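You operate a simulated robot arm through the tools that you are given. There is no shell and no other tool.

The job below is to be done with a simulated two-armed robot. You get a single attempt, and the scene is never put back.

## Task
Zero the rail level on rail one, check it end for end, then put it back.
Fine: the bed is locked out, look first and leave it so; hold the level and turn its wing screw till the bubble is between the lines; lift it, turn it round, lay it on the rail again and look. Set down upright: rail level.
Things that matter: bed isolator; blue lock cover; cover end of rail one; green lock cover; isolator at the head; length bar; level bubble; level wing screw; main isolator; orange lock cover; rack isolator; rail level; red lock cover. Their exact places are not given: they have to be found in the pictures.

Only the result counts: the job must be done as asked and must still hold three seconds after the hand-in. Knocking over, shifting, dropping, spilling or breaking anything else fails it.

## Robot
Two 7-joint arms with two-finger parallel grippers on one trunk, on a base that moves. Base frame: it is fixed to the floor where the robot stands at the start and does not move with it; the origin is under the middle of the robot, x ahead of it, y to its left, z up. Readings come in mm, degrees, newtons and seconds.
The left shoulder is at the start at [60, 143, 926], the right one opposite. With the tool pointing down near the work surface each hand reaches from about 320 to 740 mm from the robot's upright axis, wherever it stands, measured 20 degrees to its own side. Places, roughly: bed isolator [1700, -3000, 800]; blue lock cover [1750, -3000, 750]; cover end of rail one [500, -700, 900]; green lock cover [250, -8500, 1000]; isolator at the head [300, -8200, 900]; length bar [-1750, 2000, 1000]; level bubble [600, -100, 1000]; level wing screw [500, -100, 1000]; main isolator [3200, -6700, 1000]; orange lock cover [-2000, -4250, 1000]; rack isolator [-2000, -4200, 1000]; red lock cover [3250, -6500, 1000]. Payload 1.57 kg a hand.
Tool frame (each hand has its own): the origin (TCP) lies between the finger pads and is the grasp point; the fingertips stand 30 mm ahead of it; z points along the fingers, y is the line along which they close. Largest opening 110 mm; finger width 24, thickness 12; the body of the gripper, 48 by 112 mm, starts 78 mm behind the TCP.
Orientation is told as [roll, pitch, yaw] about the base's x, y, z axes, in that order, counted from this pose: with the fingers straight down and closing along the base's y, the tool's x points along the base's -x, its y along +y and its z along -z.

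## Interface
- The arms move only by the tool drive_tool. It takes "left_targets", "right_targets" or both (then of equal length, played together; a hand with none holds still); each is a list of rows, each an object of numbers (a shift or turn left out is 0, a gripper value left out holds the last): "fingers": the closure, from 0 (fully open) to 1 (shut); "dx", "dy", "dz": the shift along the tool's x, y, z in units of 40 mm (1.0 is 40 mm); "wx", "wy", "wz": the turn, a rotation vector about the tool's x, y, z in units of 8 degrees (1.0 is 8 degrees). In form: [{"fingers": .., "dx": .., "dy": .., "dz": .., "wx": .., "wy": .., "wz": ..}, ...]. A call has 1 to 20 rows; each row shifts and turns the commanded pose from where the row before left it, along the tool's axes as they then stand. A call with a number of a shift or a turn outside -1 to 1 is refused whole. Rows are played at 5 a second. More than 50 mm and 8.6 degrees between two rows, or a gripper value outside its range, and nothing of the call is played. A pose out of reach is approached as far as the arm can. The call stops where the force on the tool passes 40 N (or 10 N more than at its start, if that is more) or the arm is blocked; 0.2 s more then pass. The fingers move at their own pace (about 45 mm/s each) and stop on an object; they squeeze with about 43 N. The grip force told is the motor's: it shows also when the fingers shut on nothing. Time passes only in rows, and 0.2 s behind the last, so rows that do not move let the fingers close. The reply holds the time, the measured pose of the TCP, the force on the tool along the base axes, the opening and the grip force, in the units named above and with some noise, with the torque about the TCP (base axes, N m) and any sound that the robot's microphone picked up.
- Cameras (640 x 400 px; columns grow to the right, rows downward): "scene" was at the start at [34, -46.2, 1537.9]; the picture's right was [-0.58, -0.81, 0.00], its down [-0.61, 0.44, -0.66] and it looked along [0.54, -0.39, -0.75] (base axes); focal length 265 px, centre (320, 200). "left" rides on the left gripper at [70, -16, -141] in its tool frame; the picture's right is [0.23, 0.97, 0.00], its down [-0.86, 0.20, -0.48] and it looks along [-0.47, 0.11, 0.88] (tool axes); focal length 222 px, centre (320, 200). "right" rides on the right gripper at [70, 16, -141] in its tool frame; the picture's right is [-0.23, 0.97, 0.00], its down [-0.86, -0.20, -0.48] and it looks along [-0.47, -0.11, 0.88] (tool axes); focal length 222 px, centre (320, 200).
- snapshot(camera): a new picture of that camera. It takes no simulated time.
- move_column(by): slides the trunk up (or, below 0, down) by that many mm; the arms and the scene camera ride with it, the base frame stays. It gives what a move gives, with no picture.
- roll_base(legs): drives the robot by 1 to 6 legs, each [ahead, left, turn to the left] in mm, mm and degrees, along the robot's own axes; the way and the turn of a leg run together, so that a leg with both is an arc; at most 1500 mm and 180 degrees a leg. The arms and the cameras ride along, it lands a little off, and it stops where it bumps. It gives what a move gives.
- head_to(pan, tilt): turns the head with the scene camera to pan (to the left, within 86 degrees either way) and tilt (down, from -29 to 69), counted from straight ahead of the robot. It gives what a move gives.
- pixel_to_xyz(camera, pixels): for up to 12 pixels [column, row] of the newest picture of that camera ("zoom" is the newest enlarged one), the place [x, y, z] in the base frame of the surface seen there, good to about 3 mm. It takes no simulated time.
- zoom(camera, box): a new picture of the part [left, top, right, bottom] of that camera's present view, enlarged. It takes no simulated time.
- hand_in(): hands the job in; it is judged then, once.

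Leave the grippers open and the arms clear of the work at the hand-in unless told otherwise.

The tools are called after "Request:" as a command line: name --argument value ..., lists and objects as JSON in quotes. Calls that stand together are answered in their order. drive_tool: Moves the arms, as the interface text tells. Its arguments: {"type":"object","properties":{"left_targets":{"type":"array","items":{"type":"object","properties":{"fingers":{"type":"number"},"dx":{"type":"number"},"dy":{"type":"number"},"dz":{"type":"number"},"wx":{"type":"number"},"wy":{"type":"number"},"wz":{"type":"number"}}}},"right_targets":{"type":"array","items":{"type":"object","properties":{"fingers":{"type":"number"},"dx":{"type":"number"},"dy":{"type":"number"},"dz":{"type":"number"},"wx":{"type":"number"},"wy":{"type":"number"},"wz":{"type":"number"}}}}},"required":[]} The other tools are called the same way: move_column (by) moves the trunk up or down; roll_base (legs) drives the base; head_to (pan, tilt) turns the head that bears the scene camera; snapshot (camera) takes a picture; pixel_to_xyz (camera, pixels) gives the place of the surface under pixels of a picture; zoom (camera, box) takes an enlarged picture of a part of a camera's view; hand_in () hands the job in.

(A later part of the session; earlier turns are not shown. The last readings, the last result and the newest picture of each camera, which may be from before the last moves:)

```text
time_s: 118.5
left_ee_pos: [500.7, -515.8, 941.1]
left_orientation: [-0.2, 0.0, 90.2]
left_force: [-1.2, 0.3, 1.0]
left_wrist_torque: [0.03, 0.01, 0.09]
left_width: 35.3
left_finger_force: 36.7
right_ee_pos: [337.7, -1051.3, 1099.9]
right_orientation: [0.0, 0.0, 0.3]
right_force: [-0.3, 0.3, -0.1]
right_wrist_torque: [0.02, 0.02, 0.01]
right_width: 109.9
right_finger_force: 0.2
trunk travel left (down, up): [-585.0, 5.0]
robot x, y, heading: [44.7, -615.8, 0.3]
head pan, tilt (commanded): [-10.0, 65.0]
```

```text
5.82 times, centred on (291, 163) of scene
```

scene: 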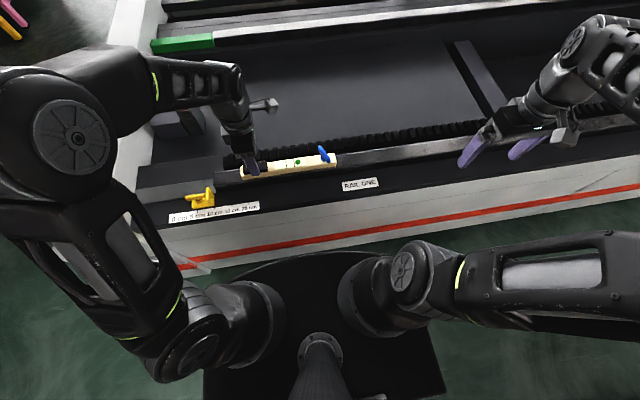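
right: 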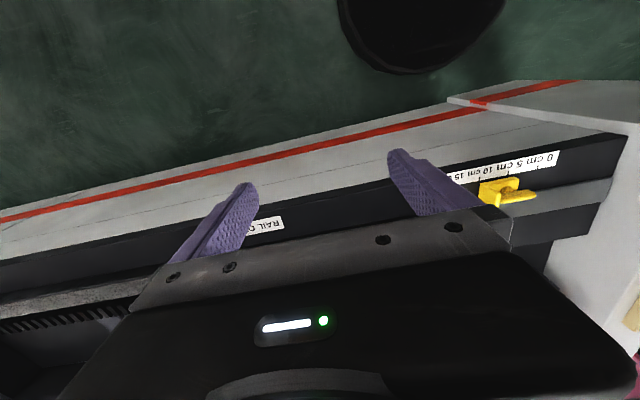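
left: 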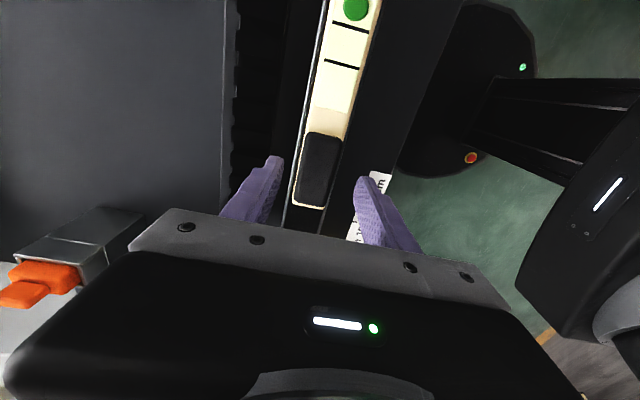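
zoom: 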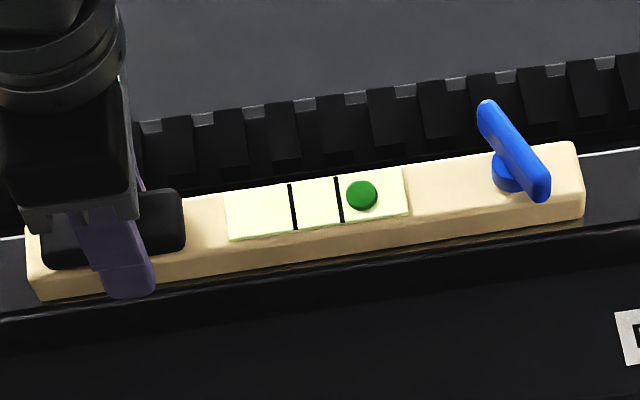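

Level held (35.3 mm). Now I bring the right hand over the wing screw: 342 mm to the left, 161 mm ahead at z≈1099, then yaw +25° to line up with the blade; fingers narrowed to ~55 mm.

Request:
drive_tool --right_targets '[{"dy": 1, "fingers": 0.5}, {"dy": 1}, {"dy": 1}, {"dy": 1}, {"dy": 1}, {"dy": 1}, {"dy": 1}, {"dy": 1}, {"dy": 0.53}, {"dx": -1}, {"dx": -1}, {"dx": -1}, {"dx": -1}, {"wz": -0.8}, {"wz": -0.8}, {"wz": -0.8}, {"wz": -0.76}, {"dz": 0}]'

Request:
snapshot --camera "right"

Request:
snapshot --camera "scene"

```text
time_s: 122.3
left_ee_pos: [499.4, -515.3, 940.6]
left_orientation: [-0.1, 0.0, 90.3]
left_force: [0.5, -0.8, 0.2]
left_wrist_torque: [-0.04, 0.03, -0.07]
left_width: 35.4
left_finger_force: 41.9
right_ee_pos: [496.8, -709.4, 1099.7]
right_orientation: [0.0, 0.0, 25.5]
right_force: [-0.4, -0.1, 0.2]
right_wrist_torque: [0.03, 0.02, 0.04]
right_width: 54.9
right_finger_force: 0.1
trunk travel left (down, up): [-585.0, 5.0]
robot x, y, heading: [43.6, -620.0, 0.3]
head pan, tilt (commanded): [-10.0, 65.0]
```

```text
taken
```

right: 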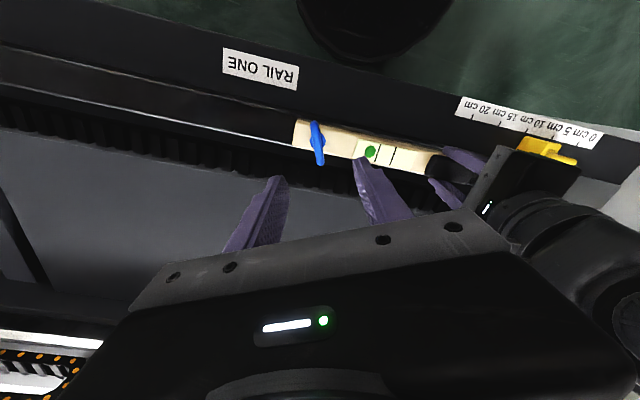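

```text
taken
```

scene: 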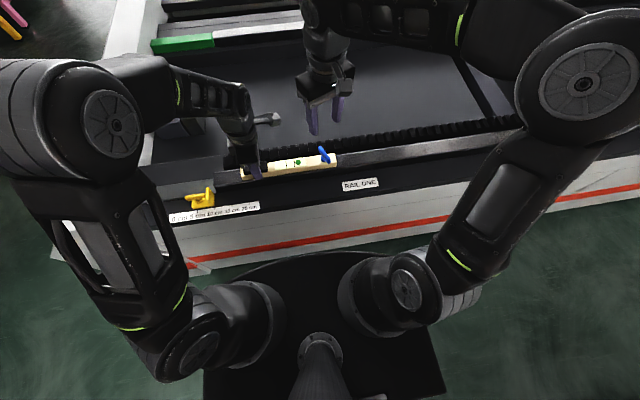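

The right hand is straight above the wing. I descend 100 mm to z≈1000 (tips ≈970, wing top 957) and look.

Request:
drive_tool --right_targets '[{"dz": 1}, {"dz": 1}, {"dz": 0.5}, {"dz": 0}]'

Request:
snapshot --camera "right"

Request:
zoom --camera "scene" --box '[236, 108, 376, 188]'

```text
time_s: 123.3
left_ee_pos: [500.8, -515.5, 941.1]
left_orientation: [-0.2, 0.0, 90.3]
left_force: [-1.1, -0.9, 0.4]
left_wrist_torque: [0.01, 0.03, -0.01]
left_width: 35.3
left_finger_force: 42.2
right_ee_pos: [494.8, -709.3, 998.9]
right_orientation: [-0.1, 0.0, 25.5]
right_force: [0.4, -0.1, 0.4]
right_wrist_torque: [-0.03, 0.03, 0.01]
right_width: 55.0
right_finger_force: 0.0
trunk travel left (down, up): [-585.0, 5.0]
robot x, y, heading: [41.0, -615.3, 0.5]
head pan, tilt (commanded): [-10.0, 65.0]
```

```text
taken
```

right: 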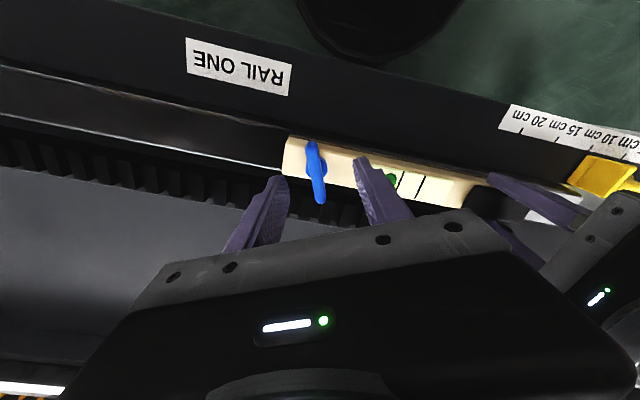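

```text
4.57 times, centred on (306, 148) of scene
```

zoom: 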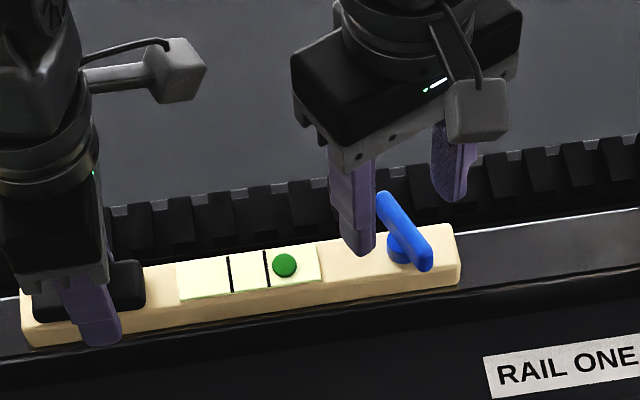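

I check the wing's place with the right camera at (315,170) and around.

Request:
pixel_to_xyz --camera "right" --pixels '[[312, 150], [315, 165], [317, 180], [320, 195], [310, 145], [325, 168], [307, 170], [300, 155], [340, 160]]'

Request:
zoom --camera "right" --box '[240, 110, 400, 220]'

```text
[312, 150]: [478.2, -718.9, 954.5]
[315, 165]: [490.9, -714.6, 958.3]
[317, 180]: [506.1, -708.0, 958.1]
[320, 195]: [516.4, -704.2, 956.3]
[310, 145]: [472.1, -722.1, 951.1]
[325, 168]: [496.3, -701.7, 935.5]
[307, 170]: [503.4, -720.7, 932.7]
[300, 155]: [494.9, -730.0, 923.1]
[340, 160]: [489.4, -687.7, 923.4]
```

```text
3.64 times, centred on (320, 165) of right
```

zoom: 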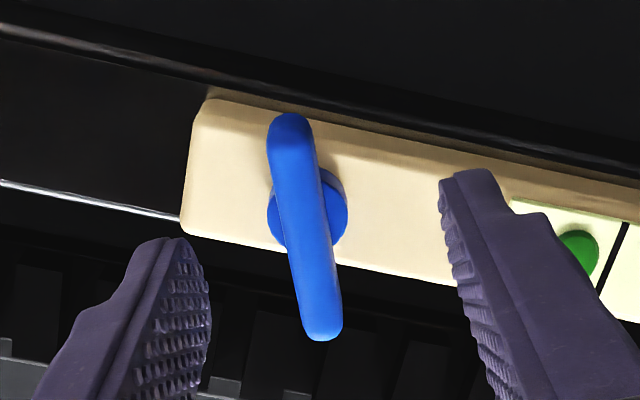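

The blade centre is about [498,-712], collar top z≈935. I shift slightly (-1.6 mm, -3.5 mm in tool axes), descend 31 mm to z≈968 (tips ≈938, above the collar), and close gently on the blade.

Request:
drive_tool --right_targets '[{"dx": -0.04, "dy": -0.08, "wz": 0.12}, {"dz": 0.4}, {"dz": 0.375}, {"dz": 0}]'

Request:
snapshot --camera "right"

```text
time_s: 124.3
left_ee_pos: [499.5, -515.8, 941.6]
left_orientation: [-0.2, 0.1, 90.2]
left_force: [-0.2, 0.5, -0.9]
left_wrist_torque: [-0.04, 0.01, -0.02]
left_width: 35.3
left_finger_force: 42.5
right_ee_pos: [498.4, -711.2, 967.1]
right_orientation: [0.0, 0.0, 24.6]
right_force: [0.2, -0.2, -0.4]
right_wrist_torque: [-0.02, 0.03, -0.01]
right_width: 54.8
right_finger_force: 0.1
trunk travel left (down, up): [-585.0, 5.0]
robot x, y, heading: [43.7, -614.3, 0.3]
head pan, tilt (commanded): [-10.0, 65.0]
```

```text
taken
```

right: 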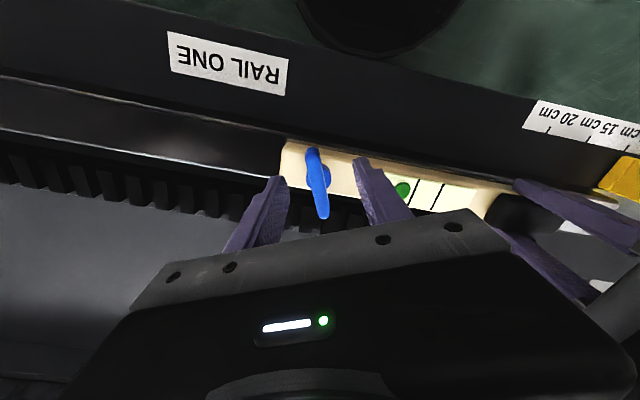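

The blade is between the fingers. I close the right fingers on it.

Request:
drive_tool --right_targets '[{"fingers": 0.8}, {"fingers": 1}, {"fingers": 1}, {"fingers": 1}, {"fingers": 1}]'

Request:
zoom --camera "scene" --box '[236, 108, 376, 188]'

Request:
zoom --camera "right" --box '[240, 110, 480, 230]'

```text
time_s: 125.5
left_ee_pos: [501.4, -515.0, 940.9]
left_orientation: [-0.2, 0.0, 90.4]
left_force: [-4.6, 8.0, 3.6]
left_wrist_torque: [-0.87, 0.11, -0.44]
left_width: 35.6
left_finger_force: 42.6
right_ee_pos: [497.8, -711.7, 967.4]
right_orientation: [0.1, 0.0, 24.5]
right_force: [4.7, -9.4, 0.8]
right_wrist_torque: [-0.14, -0.22, -0.24]
right_width: 10.4
right_finger_force: 28.2
trunk travel left (down, up): [-585.0, 5.0]
robot x, y, heading: [41.8, -615.5, 0.5]
head pan, tilt (commanded): [-10.0, 65.0]
```

```text
4.57 times, centred on (306, 148) of scene
```

zoom: 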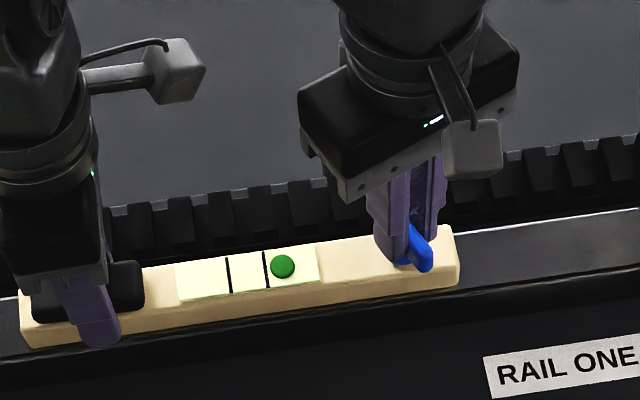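

```text
2.67 times, centred on (360, 170) of right
```

zoom: 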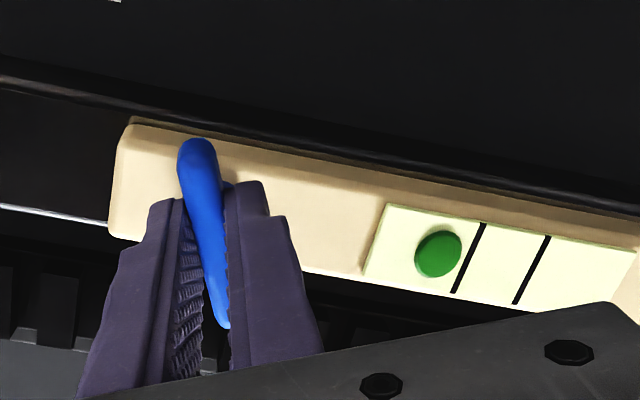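

The blade is held (10.4 mm). I try a turn of 18° counter-clockwise (seen from above) and watch the bubble.

Request:
drive_tool --right_targets '[{"wz": -0.75}, {"wz": -0.75}, {"wz": -0.75}, {"wz": 0}]'

Request:
zoom --camera "scene" --box '[236, 108, 376, 188]'

```text
time_s: 126.5
left_ee_pos: [500.1, -515.8, 940.7]
left_orientation: [-0.2, 0.0, 90.3]
left_force: [-4.0, 15.5, 4.6]
left_wrist_torque: [-0.33, 0.12, -0.39]
left_width: 35.3
left_finger_force: 42.2
right_ee_pos: [497.0, -712.0, 966.8]
right_orientation: [0.0, 0.0, 42.6]
right_force: [3.5, -14.8, -0.8]
right_wrist_torque: [-0.59, -0.19, -0.22]
right_width: 10.3
right_finger_force: 28.2
trunk travel left (down, up): [-585.0, 5.0]
robot x, y, heading: [40.7, -614.7, 0.5]
head pan, tilt (commanded): [-10.0, 65.0]
```

```text
4.57 times, centred on (306, 148) of scene
```

zoom: 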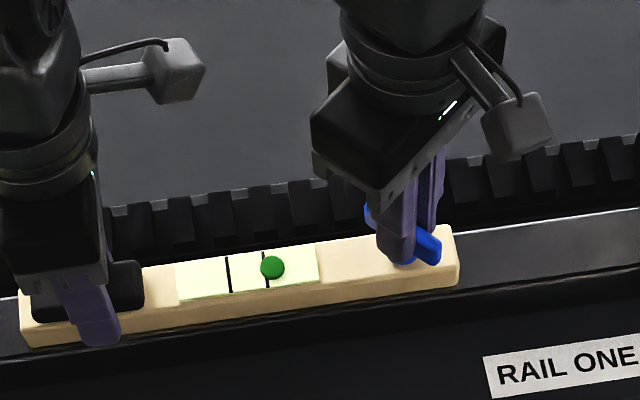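

The bubble moved the right way (zoom x 283→272; the lines are at 229 and 266, middle 247). So I continue counter-clockwise 24°, relieving the sideways push by about 1.5 mm toward -y.

Request:
drive_tool --right_targets '[{"dx": 0.025, "dy": -0.028, "wz": -0.75}, {"wz": -0.75}, {"wz": -0.75}, {"wz": -0.75}, {"wz": 0}]'

Request:
zoom --camera "scene" --box '[236, 108, 376, 188]'

```text
time_s: 127.7
left_ee_pos: [499.8, -514.5, 940.2]
left_orientation: [-0.2, 0.0, 90.2]
left_force: [-3.1, 13.8, 4.6]
left_wrist_torque: [-0.26, 0.07, -0.71]
left_width: 35.2
left_finger_force: 42.5
right_ee_pos: [498.7, -713.3, 967.2]
right_orientation: [-0.1, 0.0, 66.7]
right_force: [3.3, -14.6, -1.2]
right_wrist_torque: [-0.44, -0.15, -0.04]
right_width: 10.2
right_finger_force: 28.4
trunk travel left (down, up): [-585.0, 5.0]
robot x, y, heading: [42.0, -617.3, 0.3]
head pan, tilt (commanded): [-10.0, 65.0]
```

```text
4.57 times, centred on (306, 148) of scene
```

zoom: 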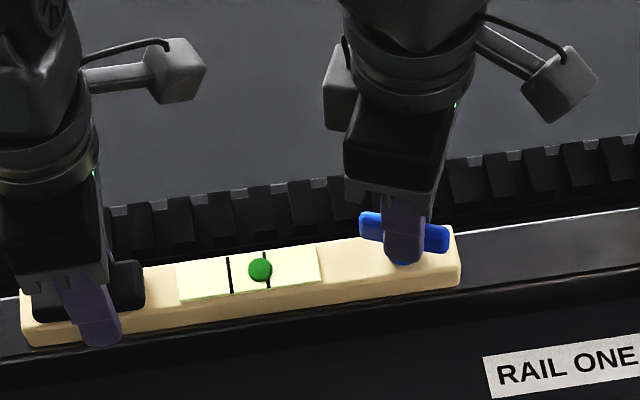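

Bubble now at zoom x≈259, middle of the lines ≈248. I turn a further 20° counter-clockwise.

Request:
drive_tool --right_targets '[{"wz": -0.85}, {"wz": -0.85}, {"wz": -0.8}, {"wz": 0}]'

Request:
zoom --camera "scene" --box '[266, 143, 336, 183]'

```text
time_s: 128.7
left_ee_pos: [499.7, -516.1, 940.3]
left_orientation: [-0.2, -0.1, 90.2]
left_force: [-5.1, 10.9, 4.1]
left_wrist_torque: [-0.02, 0.14, -0.88]
left_width: 35.1
left_finger_force: 42.4
right_ee_pos: [498.6, -715.1, 967.9]
right_orientation: [0.1, 0.0, 86.7]
right_force: [4.0, -13.1, 0.4]
right_wrist_torque: [-0.38, -0.16, -0.04]
right_width: 10.3
right_finger_force: 28.1
trunk travel left (down, up): [-585.0, 5.0]
robot x, y, heading: [43.9, -613.8, 0.2]
head pan, tilt (commanded): [-10.0, 65.0]
```

```text
9.14 times, centred on (301, 163) of scene
```

zoom: 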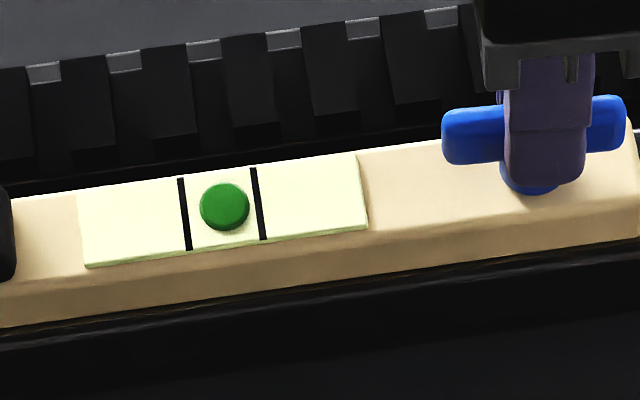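

The bubble sits between the lines: centre at 224, lines at 185 and 258. I measure it exactly.

Request:
pixel_to_xyz --camera "zoom" --pixels '[[185, 213], [184, 205], [258, 203], [257, 195], [224, 206], [200, 207], [248, 203], [224, 186], [224, 228]]'

```text
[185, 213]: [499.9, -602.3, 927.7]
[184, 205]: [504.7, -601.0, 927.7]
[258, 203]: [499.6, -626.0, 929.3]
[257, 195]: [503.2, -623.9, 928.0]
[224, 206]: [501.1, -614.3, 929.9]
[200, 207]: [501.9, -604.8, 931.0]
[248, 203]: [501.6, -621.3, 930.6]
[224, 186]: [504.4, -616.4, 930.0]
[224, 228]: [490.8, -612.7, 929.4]
```

Lines at y≈-601.7 and -625, bubble from -604.8 to -621.3: centred. I open the right fingers, go straight up 90 mm, and check that it stays.

Request:
drive_tool --right_targets '[{"fingers": 0.8}, {"fingers": 0.6}, {"fingers": 0.5}, {"fingers": 0.5}, {"dz": -0.5}, {"dz": -0.75}, {"dz": -1}, {"dz": 0}]'

Request:
zoom --camera "scene" --box '[266, 143, 336, 183]'

```text
time_s: 130.5
left_ee_pos: [499.0, -516.0, 940.4]
left_orientation: [-0.2, -0.1, 90.3]
left_force: [-0.9, -0.9, 1.0]
left_wrist_torque: [0.39, 0.1, 0.04]
left_width: 35.4
left_finger_force: 42.4
right_ee_pos: [498.5, -714.1, 1058.6]
right_orientation: [0.1, 0.0, 86.6]
right_force: [0.5, -0.3, 0.4]
right_wrist_torque: [0.01, 0.03, -0.04]
right_width: 54.9
right_finger_force: 0.1
trunk travel left (down, up): [-585.0, 5.0]
robot x, y, heading: [41.7, -615.3, 0.3]
head pan, tilt (commanded): [-10.0, 65.0]
```

```text
9.14 times, centred on (301, 163) of scene
```

zoom: 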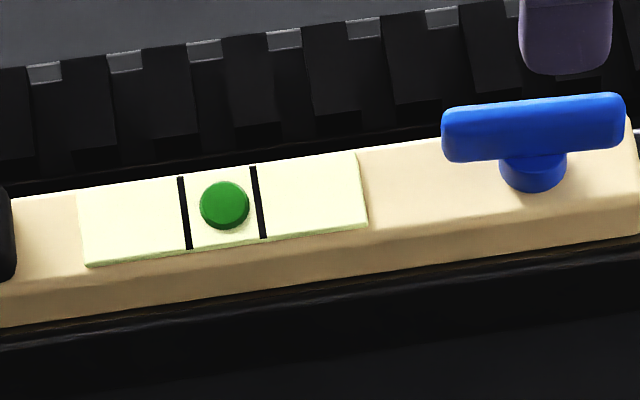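

Still centred. I take the right hand away 240 mm to the right, and open the left fingers so the level lies free, then look again.

Request:
drive_tool --right_targets '[{"dz": -0.5}, {"dx": 1}, {"dx": 1}, {"dx": 1}, {"dx": 1}, {"dx": 1}, {"dx": 1}, {"dx": 0}]' --left_targets '[{"fingers": 0.6}, {"fingers": 0.55}, {"fingers": 0.45}, {"fingers": 0.45}, {"dz": -0.5}, {"dz": -0.5}, {"dz": -0.2}, {"dz": 0}]'

Request:
snapshot --camera "scene"

Request:
zoom --camera "scene" --box '[236, 138, 346, 188]'

```text
time_s: 132.3
left_ee_pos: [500.0, -515.1, 989.9]
left_orientation: [-0.2, 0.1, 90.3]
left_force: [0.0, 0.4, 0.3]
left_wrist_torque: [0.0, 0.01, -0.02]
left_width: 60.6
left_finger_force: 0.0
right_ee_pos: [483.1, -951.5, 1078.7]
right_orientation: [0.0, 0.0, 86.6]
right_force: [-0.1, 0.1, 0.4]
right_wrist_torque: [-0.04, 0.0, 0.02]
right_width: 54.9
right_finger_force: 0.1
trunk travel left (down, up): [-585.0, 5.0]
robot x, y, heading: [41.9, -614.9, 0.3]
head pan, tilt (commanded): [-10.0, 65.0]
```

```text
taken
```

scene: 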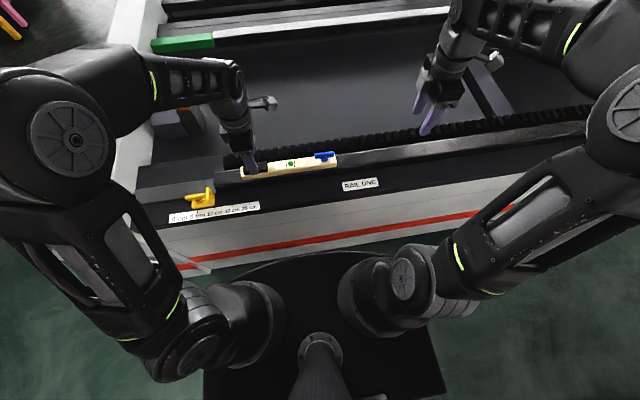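

```text
5.82 times, centred on (291, 163) of scene
```

zoom: 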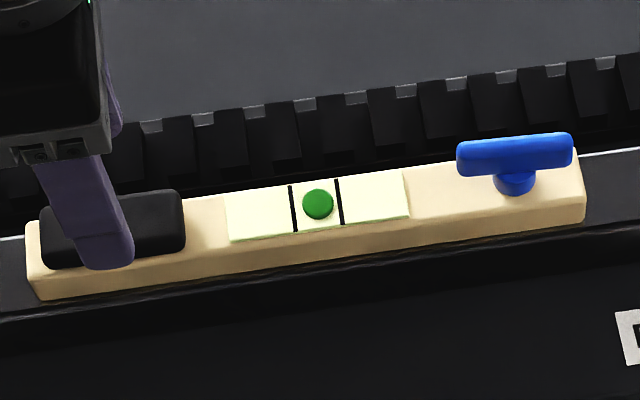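

Free on the rail it reads zero. Now I regrip at the middle: left hand 105 mm toward -y, down 53 mm, close.

Request:
drive_tool --left_targets '[{"dx": 1}, {"dx": 1}, {"dx": 0.6}, {"dz": 0.5}, {"dz": 0.5}, {"dz": 0.3}, {"dz": 0}]'

Request:
snapshot --camera "left"

```text
time_s: 133.9
left_ee_pos: [500.8, -619.6, 935.8]
left_orientation: [-0.2, 0.0, 90.1]
left_force: [0.6, -0.3, 0.8]
left_wrist_torque: [0.04, 0.01, 0.01]
left_width: 60.6
left_finger_force: 0.0
right_ee_pos: [483.6, -952.1, 1079.1]
right_orientation: [0.0, -0.1, 86.6]
right_force: [0.4, -0.7, 0.0]
right_wrist_torque: [-0.05, 0.0, -0.03]
right_width: 55.1
right_finger_force: 0.0
trunk travel left (down, up): [-585.0, 5.0]
robot x, y, heading: [40.7, -614.6, 0.4]
head pan, tilt (commanded): [-10.0, 65.0]
```

```text
taken
```

left: 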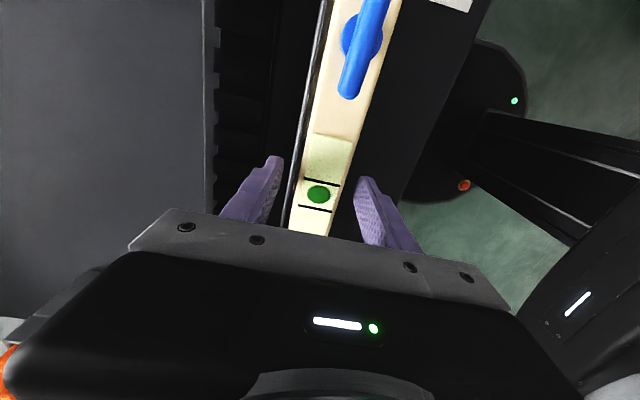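

The bubble is seen between the lines here too. I close, lift 80 mm.

Request:
drive_tool --left_targets '[{"fingers": 1}, {"fingers": 1}, {"fingers": 1}, {"fingers": 1}, {"dz": -0.5}, {"dz": -0.75}, {"dz": -0.75}, {"dz": 0}]'

Request:
zoom --camera "scene" --box '[216, 88, 376, 188]'

```text
time_s: 135.7
left_ee_pos: [501.9, -621.4, 1017.8]
left_orientation: [-0.1, -0.1, 90.1]
left_force: [-0.3, -0.8, -2.5]
left_wrist_torque: [-0.04, -0.03, 0.02]
left_width: 35.3
left_finger_force: 42.5
right_ee_pos: [484.1, -952.4, 1078.4]
right_orientation: [0.1, 0.0, 86.6]
right_force: [0.5, 0.0, -0.1]
right_wrist_torque: [-0.02, 0.03, 0.04]
right_width: 54.9
right_finger_force: 0.1
trunk travel left (down, up): [-585.0, 5.0]
robot x, y, heading: [41.9, -612.0, 0.4]
head pan, tilt (commanded): [-10.0, 65.0]
```

```text
4.00 times, centred on (296, 138) of scene
```

zoom: 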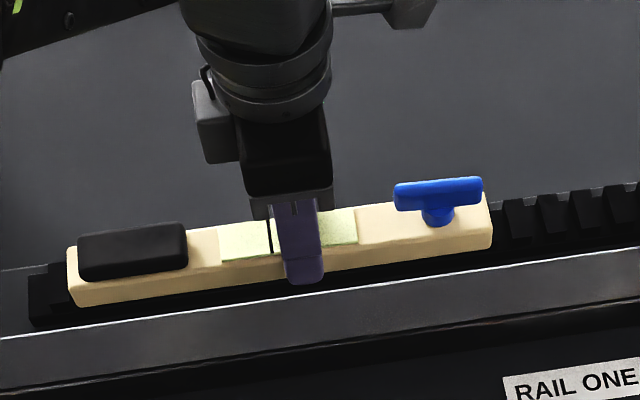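

The level is lifted clear. I turn it clockwise back through 90° first, then on by another 90°.

Request:
drive_tool --left_targets '[{"wz": 0.9375}, {"wz": 0.9375}, {"wz": 0.9375}, {"wz": 0.9375}, {"wz": 0.9375}, {"wz": 0.9375}, {"wz": 0.9375}, {"wz": 0.9375}, {"wz": 0.9375}, {"wz": 0.9375}, {"wz": 0.9375}, {"wz": 0.9375}, {"dz": 0}]'

Request:
snapshot --camera "scene"

```text
time_s: 138.5
left_ee_pos: [501.3, -620.1, 1017.1]
left_orientation: [-0.1, -0.2, 0.0]
left_force: [-0.9, -0.1, -2.7]
left_wrist_torque: [0.02, 0.08, -0.02]
left_width: 35.8
left_finger_force: 42.9
right_ee_pos: [484.6, -954.0, 1079.0]
right_orientation: [0.0, 0.0, 86.5]
right_force: [0.2, 0.2, -0.2]
right_wrist_torque: [-0.01, 0.03, 0.04]
right_width: 55.1
right_finger_force: 0.1
trunk travel left (down, up): [-585.0, 5.0]
robot x, y, heading: [43.0, -611.5, 0.5]
head pan, tilt (commanded): [-10.0, 65.0]
```

```text
taken
```

scene: 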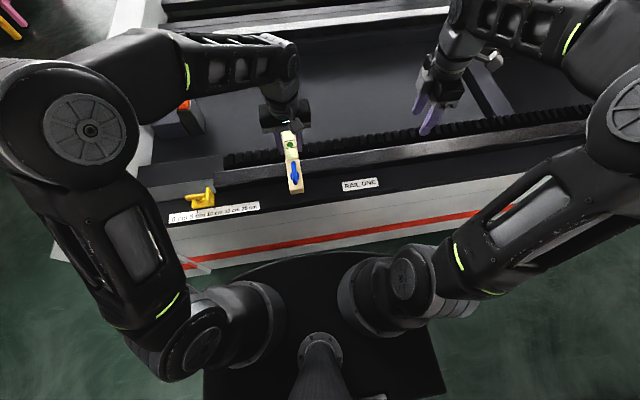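

Halfway. I turn the other 90° clockwise.

Request:
drive_tool --left_targets '[{"wz": 0.9375}, {"wz": 0.9375}, {"wz": 0.9375}, {"wz": 0.9375}, {"wz": 0.9375}, {"wz": 0.9375}, {"wz": 0.9375}, {"wz": 0.9375}, {"wz": 0.9375}, {"wz": 0.9375}, {"wz": 0.9375}, {"wz": 0.9375}, {"dz": 0}]'

Request:
snapshot --camera "scene"

```text
time_s: 141.3
left_ee_pos: [500.6, -620.1, 1017.2]
left_orientation: [0.1, -0.1, -89.9]
left_force: [-0.2, 0.1, -3.1]
left_wrist_torque: [0.03, 0.01, 0.02]
left_width: 35.1
left_finger_force: 42.2
right_ee_pos: [483.5, -953.2, 1078.5]
right_orientation: [0.0, -0.1, 86.6]
right_force: [-0.2, 0.3, 0.5]
right_wrist_torque: [-0.04, 0.0, 0.0]
right_width: 55.1
right_finger_force: 0.1
trunk travel left (down, up): [-585.0, 5.0]
robot x, y, heading: [41.5, -614.1, 0.4]
head pan, tilt (commanded): [-10.0, 65.0]
```

```text
taken
```

scene: 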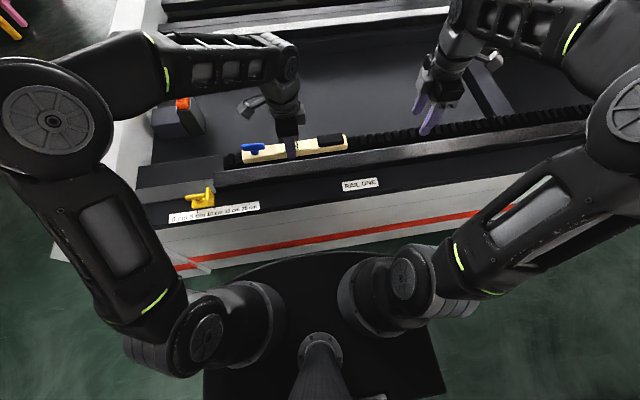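

The level is end for end. I lower it 76 mm, then finish in small steps until it rests.

Request:
drive_tool --left_targets '[{"dz": 0.75}, {"dz": 0.75}, {"dz": 0.3}, {"dz": 0.1}, {"dz": 0}]'

Request:
zoom --camera "scene" --box '[216, 108, 376, 208]'

```text
time_s: 142.5
left_ee_pos: [503.3, -620.0, 939.6]
left_orientation: [0.2, 0.0, -89.7]
left_force: [0.2, 0.5, -3.5]
left_wrist_torque: [0.03, 0.0, 0.0]
left_width: 35.2
left_finger_force: 42.6
right_ee_pos: [483.4, -952.2, 1078.6]
right_orientation: [0.0, 0.0, 86.6]
right_force: [0.8, 0.0, -0.4]
right_wrist_torque: [0.03, 0.01, -0.02]
right_width: 55.1
right_finger_force: 0.0
trunk travel left (down, up): [-585.0, 5.0]
robot x, y, heading: [41.8, -614.1, 0.5]
head pan, tilt (commanded): [-10.0, 65.0]
```

```text
4.00 times, centred on (296, 158) of scene
```

zoom: 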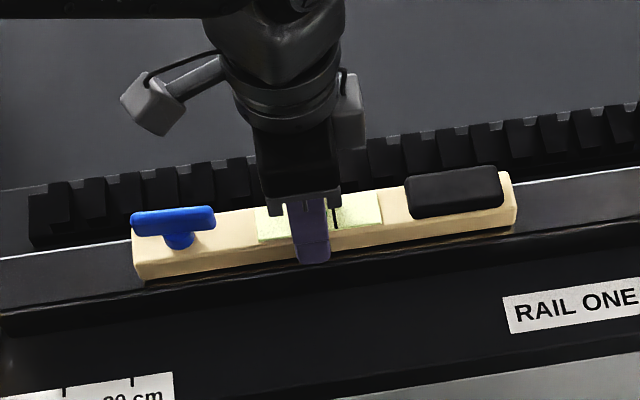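

Request:
drive_tool --left_targets '[{"dz": 0.03}, {"dz": 0.03}, {"dz": 0.03}, {"dz": 0}]'

```text
time_s: 143.5
left_ee_pos: [502.7, -620.0, 937.5]
left_orientation: [0.2, 0.0, -89.8]
left_force: [0.3, 0.1, 1.5]
left_wrist_torque: [0.37, 0.07, -0.04]
left_width: 35.4
left_finger_force: 42.3
right_ee_pos: [482.4, -951.9, 1079.5]
right_orientation: [-0.1, 0.0, 86.6]
right_force: [-0.6, 0.0, 0.6]
right_wrist_torque: [0.01, -0.02, 0.0]
right_width: 55.0
right_finger_force: 0.1
trunk travel left (down, up): [-585.0, 5.0]
robot x, y, heading: [39.9, -617.9, 0.2]
head pan, tilt (commanded): [-10.0, 65.0]
```

It touches the rail (force from -3.5 to +1.5). I open the fingers and lift the left hand away 60 mm, sliding it aside to see the bubble.

Request:
drive_tool --left_targets '[{"fingers": 0.62}, {"fingers": 0.55}, {"fingers": 0.45}, {"fingers": 0.45}, {"dz": -0.5}, {"dz": -0.75}, {"dz": -0.75}, {"dz": -0.5}, {"dx": 1}, {"dx": 1}, {"dx": 0}]'

Request:
snapshot --camera "scene"

Request:
zoom --camera "scene" --box '[236, 138, 356, 188]'

```text
time_s: 145.9
left_ee_pos: [500.7, -540.7, 1037.7]
left_orientation: [0.1, 0.0, -89.9]
left_force: [-0.8, -0.4, -0.3]
left_wrist_torque: [0.03, 0.01, 0.02]
left_width: 60.6
left_finger_force: 0.0
right_ee_pos: [482.9, -952.5, 1079.5]
right_orientation: [0.1, 0.1, 86.6]
right_force: [0.4, 0.2, 0.2]
right_wrist_torque: [-0.03, 0.04, 0.01]
right_width: 55.0
right_finger_force: 0.0
trunk travel left (down, up): [-585.0, 5.0]
robot x, y, heading: [41.1, -614.5, 0.2]
head pan, tilt (commanded): [-10.0, 65.0]
```

```text
taken
```

scene: 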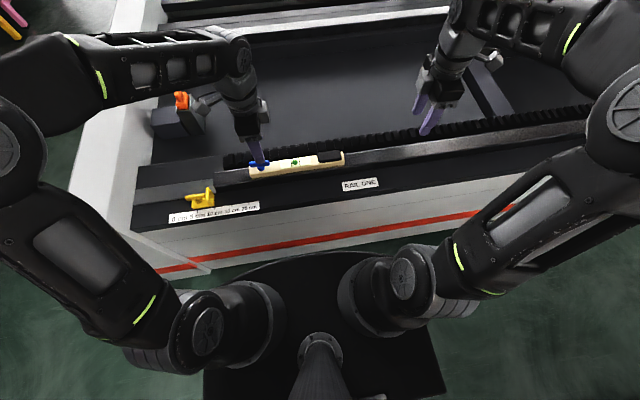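

```text
5.33 times, centred on (296, 163) of scene
```

zoom: 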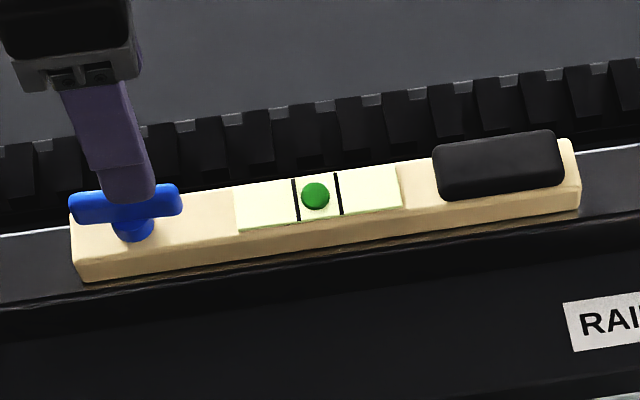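

End for end the bubble remains between the lines (centre 315, lines 295 and 339). I zoom once more and measure to be sure.

Request:
zoom --camera "scene" --box '[266, 143, 336, 183]'

Request:
pixel_to_xyz --camera "zoom" --pixels '[[226, 200], [303, 190], [262, 195], [264, 175], [40, 180], [600, 150], [480, 160], [630, 130]]'

```text
9.14 times, centred on (301, 163) of scene
```

zoom: 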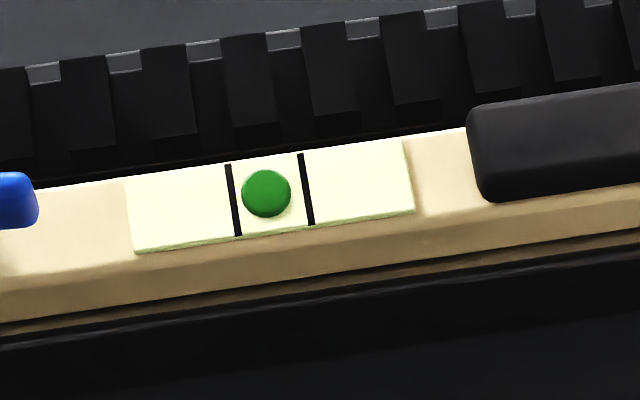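

```text
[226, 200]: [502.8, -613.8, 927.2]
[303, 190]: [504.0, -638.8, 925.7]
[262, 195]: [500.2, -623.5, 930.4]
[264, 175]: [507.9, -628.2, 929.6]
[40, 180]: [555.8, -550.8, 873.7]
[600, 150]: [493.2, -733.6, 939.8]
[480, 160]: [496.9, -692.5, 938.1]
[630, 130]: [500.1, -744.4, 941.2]
```

The check is good: lines at -613.8 and -638.8, bubble ≈ -625. Now I put it back: left hand returns over the middle, goes down 100 mm.

Request:
drive_tool --left_targets '[{"dx": -1}, {"dx": -1}, {"dz": 1}, {"dz": 1}, {"dz": 0.35}, {"dz": 0.2}, {"dz": 0}]'

Request:
snapshot --camera "left"

```text
time_s: 147.5
left_ee_pos: [500.6, -620.5, 934.5]
left_orientation: [0.2, 0.0, -89.8]
left_force: [0.1, -0.1, 1.2]
left_wrist_torque: [0.01, 0.0, -0.02]
left_width: 60.5
left_finger_force: 0.2
right_ee_pos: [483.0, -951.6, 1078.7]
right_orientation: [0.0, 0.0, 86.6]
right_force: [-0.3, -0.6, 0.6]
right_wrist_torque: [-0.01, 0.01, 0.01]
right_width: 55.2
right_finger_force: 0.0
trunk travel left (down, up): [-585.0, 5.0]
robot x, y, heading: [43.2, -616.7, 0.4]
head pan, tilt (commanded): [-10.0, 65.0]
```

```text
taken
```

left: 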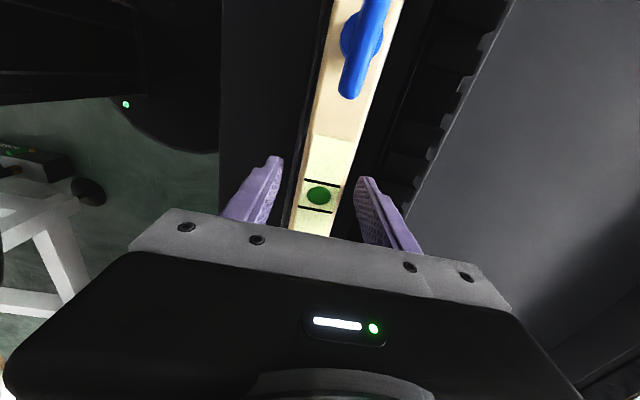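

The bar is centred in the open fingers. I close, lift 110 mm and turn it 90° counter-clockwise (grip end toward +x as originally).

Request:
drive_tool --left_targets '[{"fingers": 1}, {"fingers": 1}, {"fingers": 1}, {"fingers": 1}, {"dz": -0.5}, {"dz": -0.75}, {"dz": -0.75}, {"dz": -0.75}, {"dz": 0}]'

Request:
drive_tool --left_targets '[{"wz": -0.9375}, {"wz": -0.9375}, {"wz": -0.9375}, {"wz": -0.9375}, {"wz": -0.9375}, {"wz": -0.9375}, {"wz": -0.9375}, {"wz": -0.9375}, {"wz": -0.9375}, {"wz": -0.9375}, {"wz": -0.9375}, {"wz": -0.9375}, {"dz": 0}]'

Request:
snapshot --camera "scene"

```text
time_s: 149.5
left_ee_pos: [501.3, -618.7, 1045.7]
left_orientation: [0.2, -0.1, -89.8]
left_force: [0.6, -0.2, -3.4]
left_wrist_torque: [0.02, 0.01, 0.03]
left_width: 35.4
left_finger_force: 42.2
right_ee_pos: [484.3, -952.5, 1078.8]
right_orientation: [0.0, 0.0, 86.7]
right_force: [0.4, -0.3, 0.1]
right_wrist_torque: [0.02, -0.03, 0.01]
right_width: 55.0
right_finger_force: 0.1
trunk travel left (down, up): [-585.0, 5.0]
robot x, y, heading: [47.4, -614.2, 0.4]
head pan, tilt (commanded): [-10.0, 65.0]
```

```text
time_s: 152.3
left_ee_pos: [500.4, -618.7, 1044.4]
left_orientation: [0.0, -0.2, 0.3]
left_force: [0.5, 1.1, -3.0]
left_wrist_torque: [-0.02, 0.04, 0.01]
left_width: 35.4
left_finger_force: 42.3
right_ee_pos: [483.0, -952.0, 1078.9]
right_orientation: [0.0, 0.0, 86.6]
right_force: [-0.3, -0.3, -0.2]
right_wrist_torque: [-0.03, 0.01, -0.01]
right_width: 54.9
right_finger_force: 0.2
trunk travel left (down, up): [-585.0, 5.0]
robot x, y, heading: [41.1, -617.2, 0.3]
head pan, tilt (commanded): [-10.0, 65.0]
```

```text
taken
```

scene: 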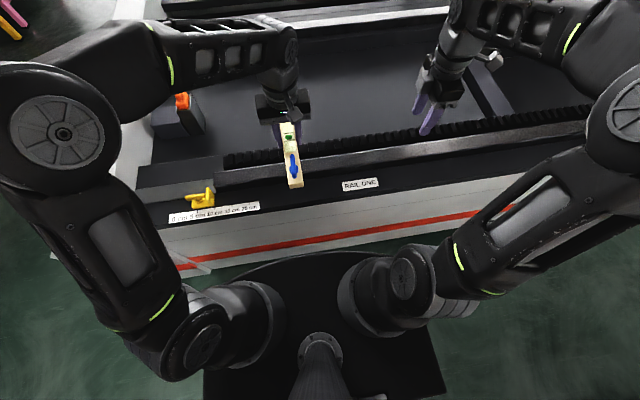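

I slide the base 415 mm to the left with the level carried at z≈1045 (bar bottom ≈1010, above the housing at 950).

Request:
roll_base --legs '[[0, 415, 0]]'

Request:
snapshot --camera "scene"

```text
time_s: 154.8
left_ee_pos: [498.0, -200.6, 1045.0]
left_orientation: [0.0, -0.2, 0.3]
left_force: [-0.3, 0.0, -2.4]
left_wrist_torque: [-0.01, 0.04, 0.02]
left_width: 35.3
left_finger_force: 43.0
right_ee_pos: [481.8, -531.7, 1079.2]
right_orientation: [0.1, 0.0, 86.7]
right_force: [0.0, -0.4, 0.2]
right_wrist_torque: [-0.01, -0.02, -0.02]
right_width: 54.9
right_finger_force: 0.1
trunk travel left (down, up): [-585.0, 5.0]
robot x, y, heading: [40.6, -195.0, 0.2]
head pan, tilt (commanded): [-10.0, 65.0]
```

```text
taken
```

scene: 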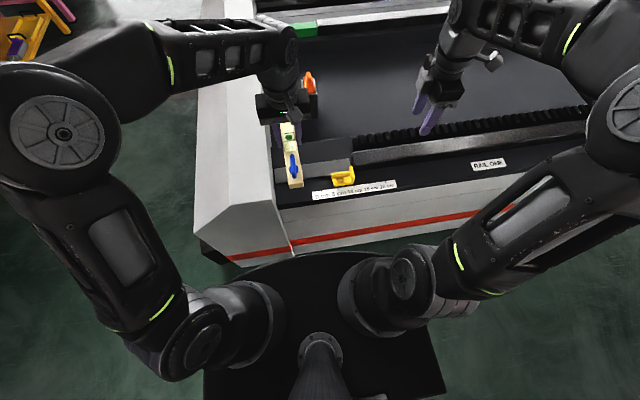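

I shift 114 mm to the left, then 136 mm ahead to bring it over its old place ([635,-86.5]).

Request:
drive_tool --left_targets '[{"dy": 0.95}, {"dy": 0.95}, {"dy": 0.95}, {"dx": -0.85, "wz": 0.03}, {"dx": -0.85}, {"dx": -0.85}, {"dx": -0.85}, {"dx": 0}]'

Request:
snapshot --camera "left"

Request:
snapshot --camera "scene"

```text
time_s: 156.7
left_ee_pos: [634.8, -86.7, 1044.9]
left_orientation: [0.0, -0.1, 0.1]
left_force: [0.4, 0.4, -3.0]
left_wrist_torque: [0.0, 0.04, 0.02]
left_width: 35.3
left_finger_force: 42.3
right_ee_pos: [481.8, -531.8, 1079.4]
right_orientation: [0.0, 0.1, 86.7]
right_force: [-0.2, 0.1, 0.8]
right_wrist_torque: [0.01, 0.01, -0.01]
right_width: 55.2
right_finger_force: 0.3
trunk travel left (down, up): [-585.0, 5.0]
robot x, y, heading: [40.8, -195.7, 0.4]
head pan, tilt (commanded): [-10.0, 65.0]
```

```text
taken
```

left: 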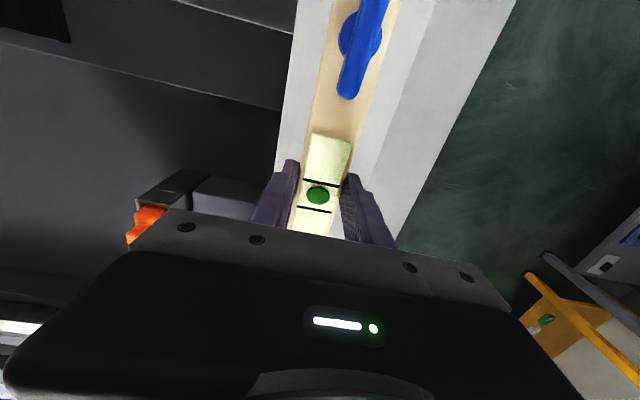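

```text
taken
```

scene: 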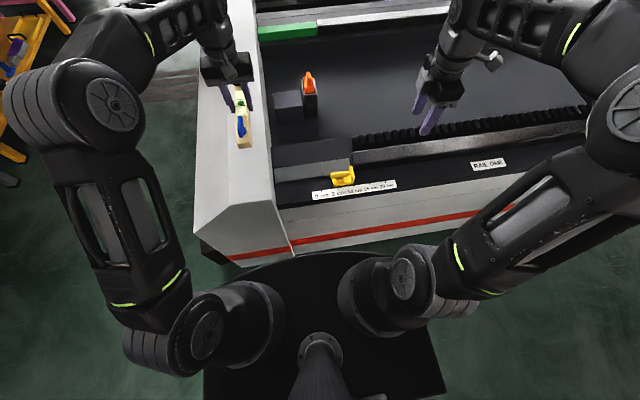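

Right over its old place. I lower 54 mm, then in small steps.

Request:
drive_tool --left_targets '[{"dz": 0.5}, {"dz": 0.5}, {"dz": 0.25}, {"dz": 0.1}, {"dz": 0}]'

```text
time_s: 157.8
left_ee_pos: [633.9, -86.3, 990.5]
left_orientation: [0.0, -0.1, 0.1]
left_force: [0.4, -0.3, -2.7]
left_wrist_torque: [-0.02, 0.04, -0.01]
left_width: 35.5
left_finger_force: 42.6
right_ee_pos: [481.6, -533.7, 1078.8]
right_orientation: [-0.1, 0.0, 86.8]
right_force: [0.1, 0.3, -0.1]
right_wrist_torque: [-0.02, -0.05, -0.02]
right_width: 54.8
right_finger_force: 0.0
trunk travel left (down, up): [-585.0, 5.0]
robot x, y, heading: [38.2, -195.6, 0.5]
head pan, tilt (commanded): [-10.0, 65.0]
```

Request:
drive_tool --left_targets '[{"dz": 0.04}, {"dz": 0.03}, {"dz": 0.03}, {"dz": 0}]'

```text
time_s: 158.8
left_ee_pos: [635.1, -84.5, 986.8]
left_orientation: [0.0, -0.2, 0.1]
left_force: [-0.8, 0.1, -1.8]
left_wrist_torque: [0.03, 0.05, -0.02]
left_width: 35.5
left_finger_force: 42.6
right_ee_pos: [481.2, -533.3, 1077.5]
right_orientation: [0.0, 0.1, 86.6]
right_force: [0.5, 0.0, -0.4]
right_wrist_torque: [0.01, 0.0, 0.01]
right_width: 54.9
right_finger_force: 0.0
trunk travel left (down, up): [-585.0, 5.0]
robot x, y, heading: [41.6, -198.7, 0.3]
head pan, tilt (commanded): [-10.0, 65.0]
```

Nearly there, still mostly hanging. Two more 1 mm steps.

Request:
drive_tool --left_targets '[{"dz": 0.025}, {"dz": 0.025}, {"dz": 0}]'

```text
time_s: 159.7
left_ee_pos: [633.9, -86.4, 984.9]
left_orientation: [0.0, -0.2, 0.0]
left_force: [0.1, 0.2, -2.8]
left_wrist_torque: [0.01, 0.04, 0.02]
left_width: 35.3
left_finger_force: 42.4
right_ee_pos: [481.9, -533.4, 1079.0]
right_orientation: [0.0, 0.1, 86.8]
right_force: [0.0, 0.2, -0.1]
right_wrist_torque: [-0.03, -0.03, 0.0]
right_width: 55.4
right_finger_force: 0.1
trunk travel left (down, up): [-585.0, 5.0]
robot x, y, heading: [41.8, -197.6, 0.5]
head pan, tilt (commanded): [-10.0, 65.0]
```

Request:
drive_tool --left_targets '[{"dz": 0.025}, {"dz": 0}]'

```text
time_s: 160.2
left_ee_pos: [633.8, -85.7, 984.8]
left_orientation: [0.0, -0.1, 0.1]
left_force: [1.1, 1.1, 1.5]
left_wrist_torque: [0.06, 0.43, -0.08]
left_width: 35.5
left_finger_force: 42.4
right_ee_pos: [482.2, -533.2, 1079.0]
right_orientation: [0.0, 0.0, 86.7]
right_force: [-0.9, 0.1, -0.1]
right_wrist_torque: [-0.01, -0.04, 0.02]
right_width: 54.9
right_finger_force: 0.0
trunk travel left (down, up): [-585.0, 5.0]
robot x, y, heading: [40.6, -196.4, 0.4]
head pan, tilt (commanded): [-10.0, 65.0]
```

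It rests on the housing (force +1.5). I open the fingers and lift the left hand straight up 80 mm.

Request:
drive_tool --left_targets '[{"fingers": 0.62}, {"fingers": 0.55}, {"fingers": 0.45}, {"fingers": 0.45}, {"dz": -0.5}, {"dz": -0.75}, {"dz": -0.75}, {"dz": 0}]'

Request:
snapshot --camera "left"

```text
time_s: 162.1
left_ee_pos: [633.4, -87.4, 1064.9]
left_orientation: [0.1, -0.2, 0.1]
left_force: [0.7, 1.0, 0.9]
left_wrist_torque: [-0.01, -0.01, 0.01]
left_width: 60.4
left_finger_force: 0.1
right_ee_pos: [481.3, -534.0, 1079.1]
right_orientation: [0.1, 0.0, 86.7]
right_force: [0.3, -0.3, -1.1]
right_wrist_torque: [0.01, 0.02, -0.01]
right_width: 55.3
right_finger_force: 0.1
trunk travel left (down, up): [-585.0, 5.0]
robot x, y, heading: [39.6, -197.8, 0.4]
head pan, tilt (commanded): [-10.0, 65.0]
```

```text
taken
```

left: 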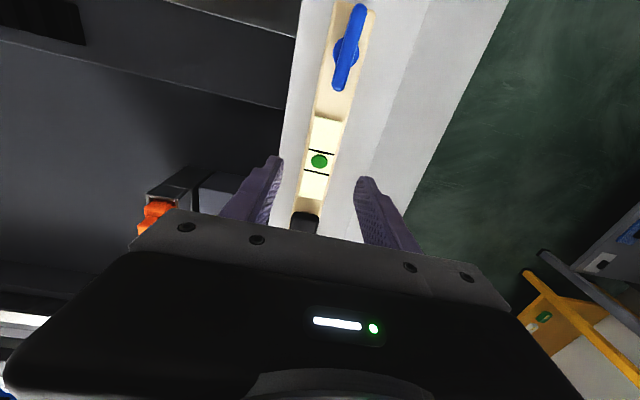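

The level is back upright in its old place with the bubble between the lines. I move both hands clear (left to the side and back, right back), grippers fully open.

Request:
drive_tool --left_targets '[{"dy": 1, "fingers": 0.45}, {"dy": 1}, {"dy": 1}, {"dy": 1}, {"dx": 1}, {"dx": 1}, {"dx": 1}, {"dx": 1}, {"fingers": 0}, {"fingers": 0}, {"fingers": 0}]' --right_targets '[{"dy": 1}, {"dy": 1}, {"dy": 1}, {"dy": 0.5}, {"dx": 1}, {"dx": 1}, {"dx": 0.5}, {"dx": 0}, {"fingers": 0}, {"fingers": 0}, {"fingers": 0}]'

Request:
snapshot --camera "scene"

Request:
zoom --camera "scene" --box '[200, 55, 300, 165]'

```text
time_s: 164.4
left_ee_pos: [472.9, 73.7, 1065.0]
left_orientation: [0.1, -0.2, 0.1]
left_force: [0.1, 0.3, -0.3]
left_wrist_torque: [0.01, -0.02, 0.0]
left_width: 109.9
left_finger_force: 0.1
right_ee_pos: [336.5, -625.5, 1079.5]
right_orientation: [0.1, 0.0, 86.8]
right_force: [1.0, 0.6, -1.3]
right_wrist_torque: [-0.01, 0.02, 0.01]
right_width: 110.2
right_finger_force: 0.1
trunk travel left (down, up): [-585.0, 5.0]
robot x, y, heading: [41.8, -193.7, 0.4]
head pan, tilt (commanded): [-10.0, 65.0]
```

```text
taken
```

scene: 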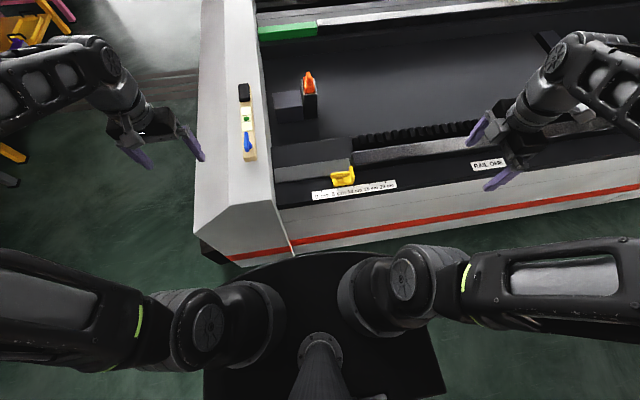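

```text
3.64 times, centred on (250, 110) of scene
```

zoom: 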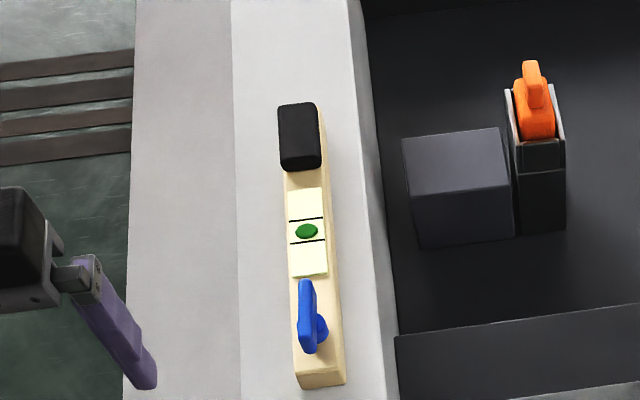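

I verify the level's place against the original (ends x≈502–772, y≈-88).

Request:
pixel_to_xyz --camera "zoom" --pixels '[[300, 110], [320, 378], [298, 378], [340, 376], [306, 231], [305, 219], [308, 241], [302, 150], [310, 310], [320, 345]]'

Request:
snapshot --camera "right"

```text
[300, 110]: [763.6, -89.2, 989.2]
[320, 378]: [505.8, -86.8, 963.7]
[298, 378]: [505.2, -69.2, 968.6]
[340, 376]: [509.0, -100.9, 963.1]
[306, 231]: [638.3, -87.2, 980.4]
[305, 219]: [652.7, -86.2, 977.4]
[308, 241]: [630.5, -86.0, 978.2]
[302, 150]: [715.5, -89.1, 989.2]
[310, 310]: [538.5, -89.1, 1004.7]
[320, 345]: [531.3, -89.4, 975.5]
```

```text
taken
```

right: 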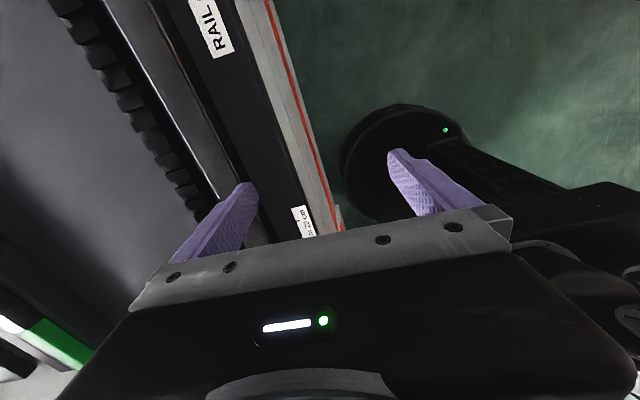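

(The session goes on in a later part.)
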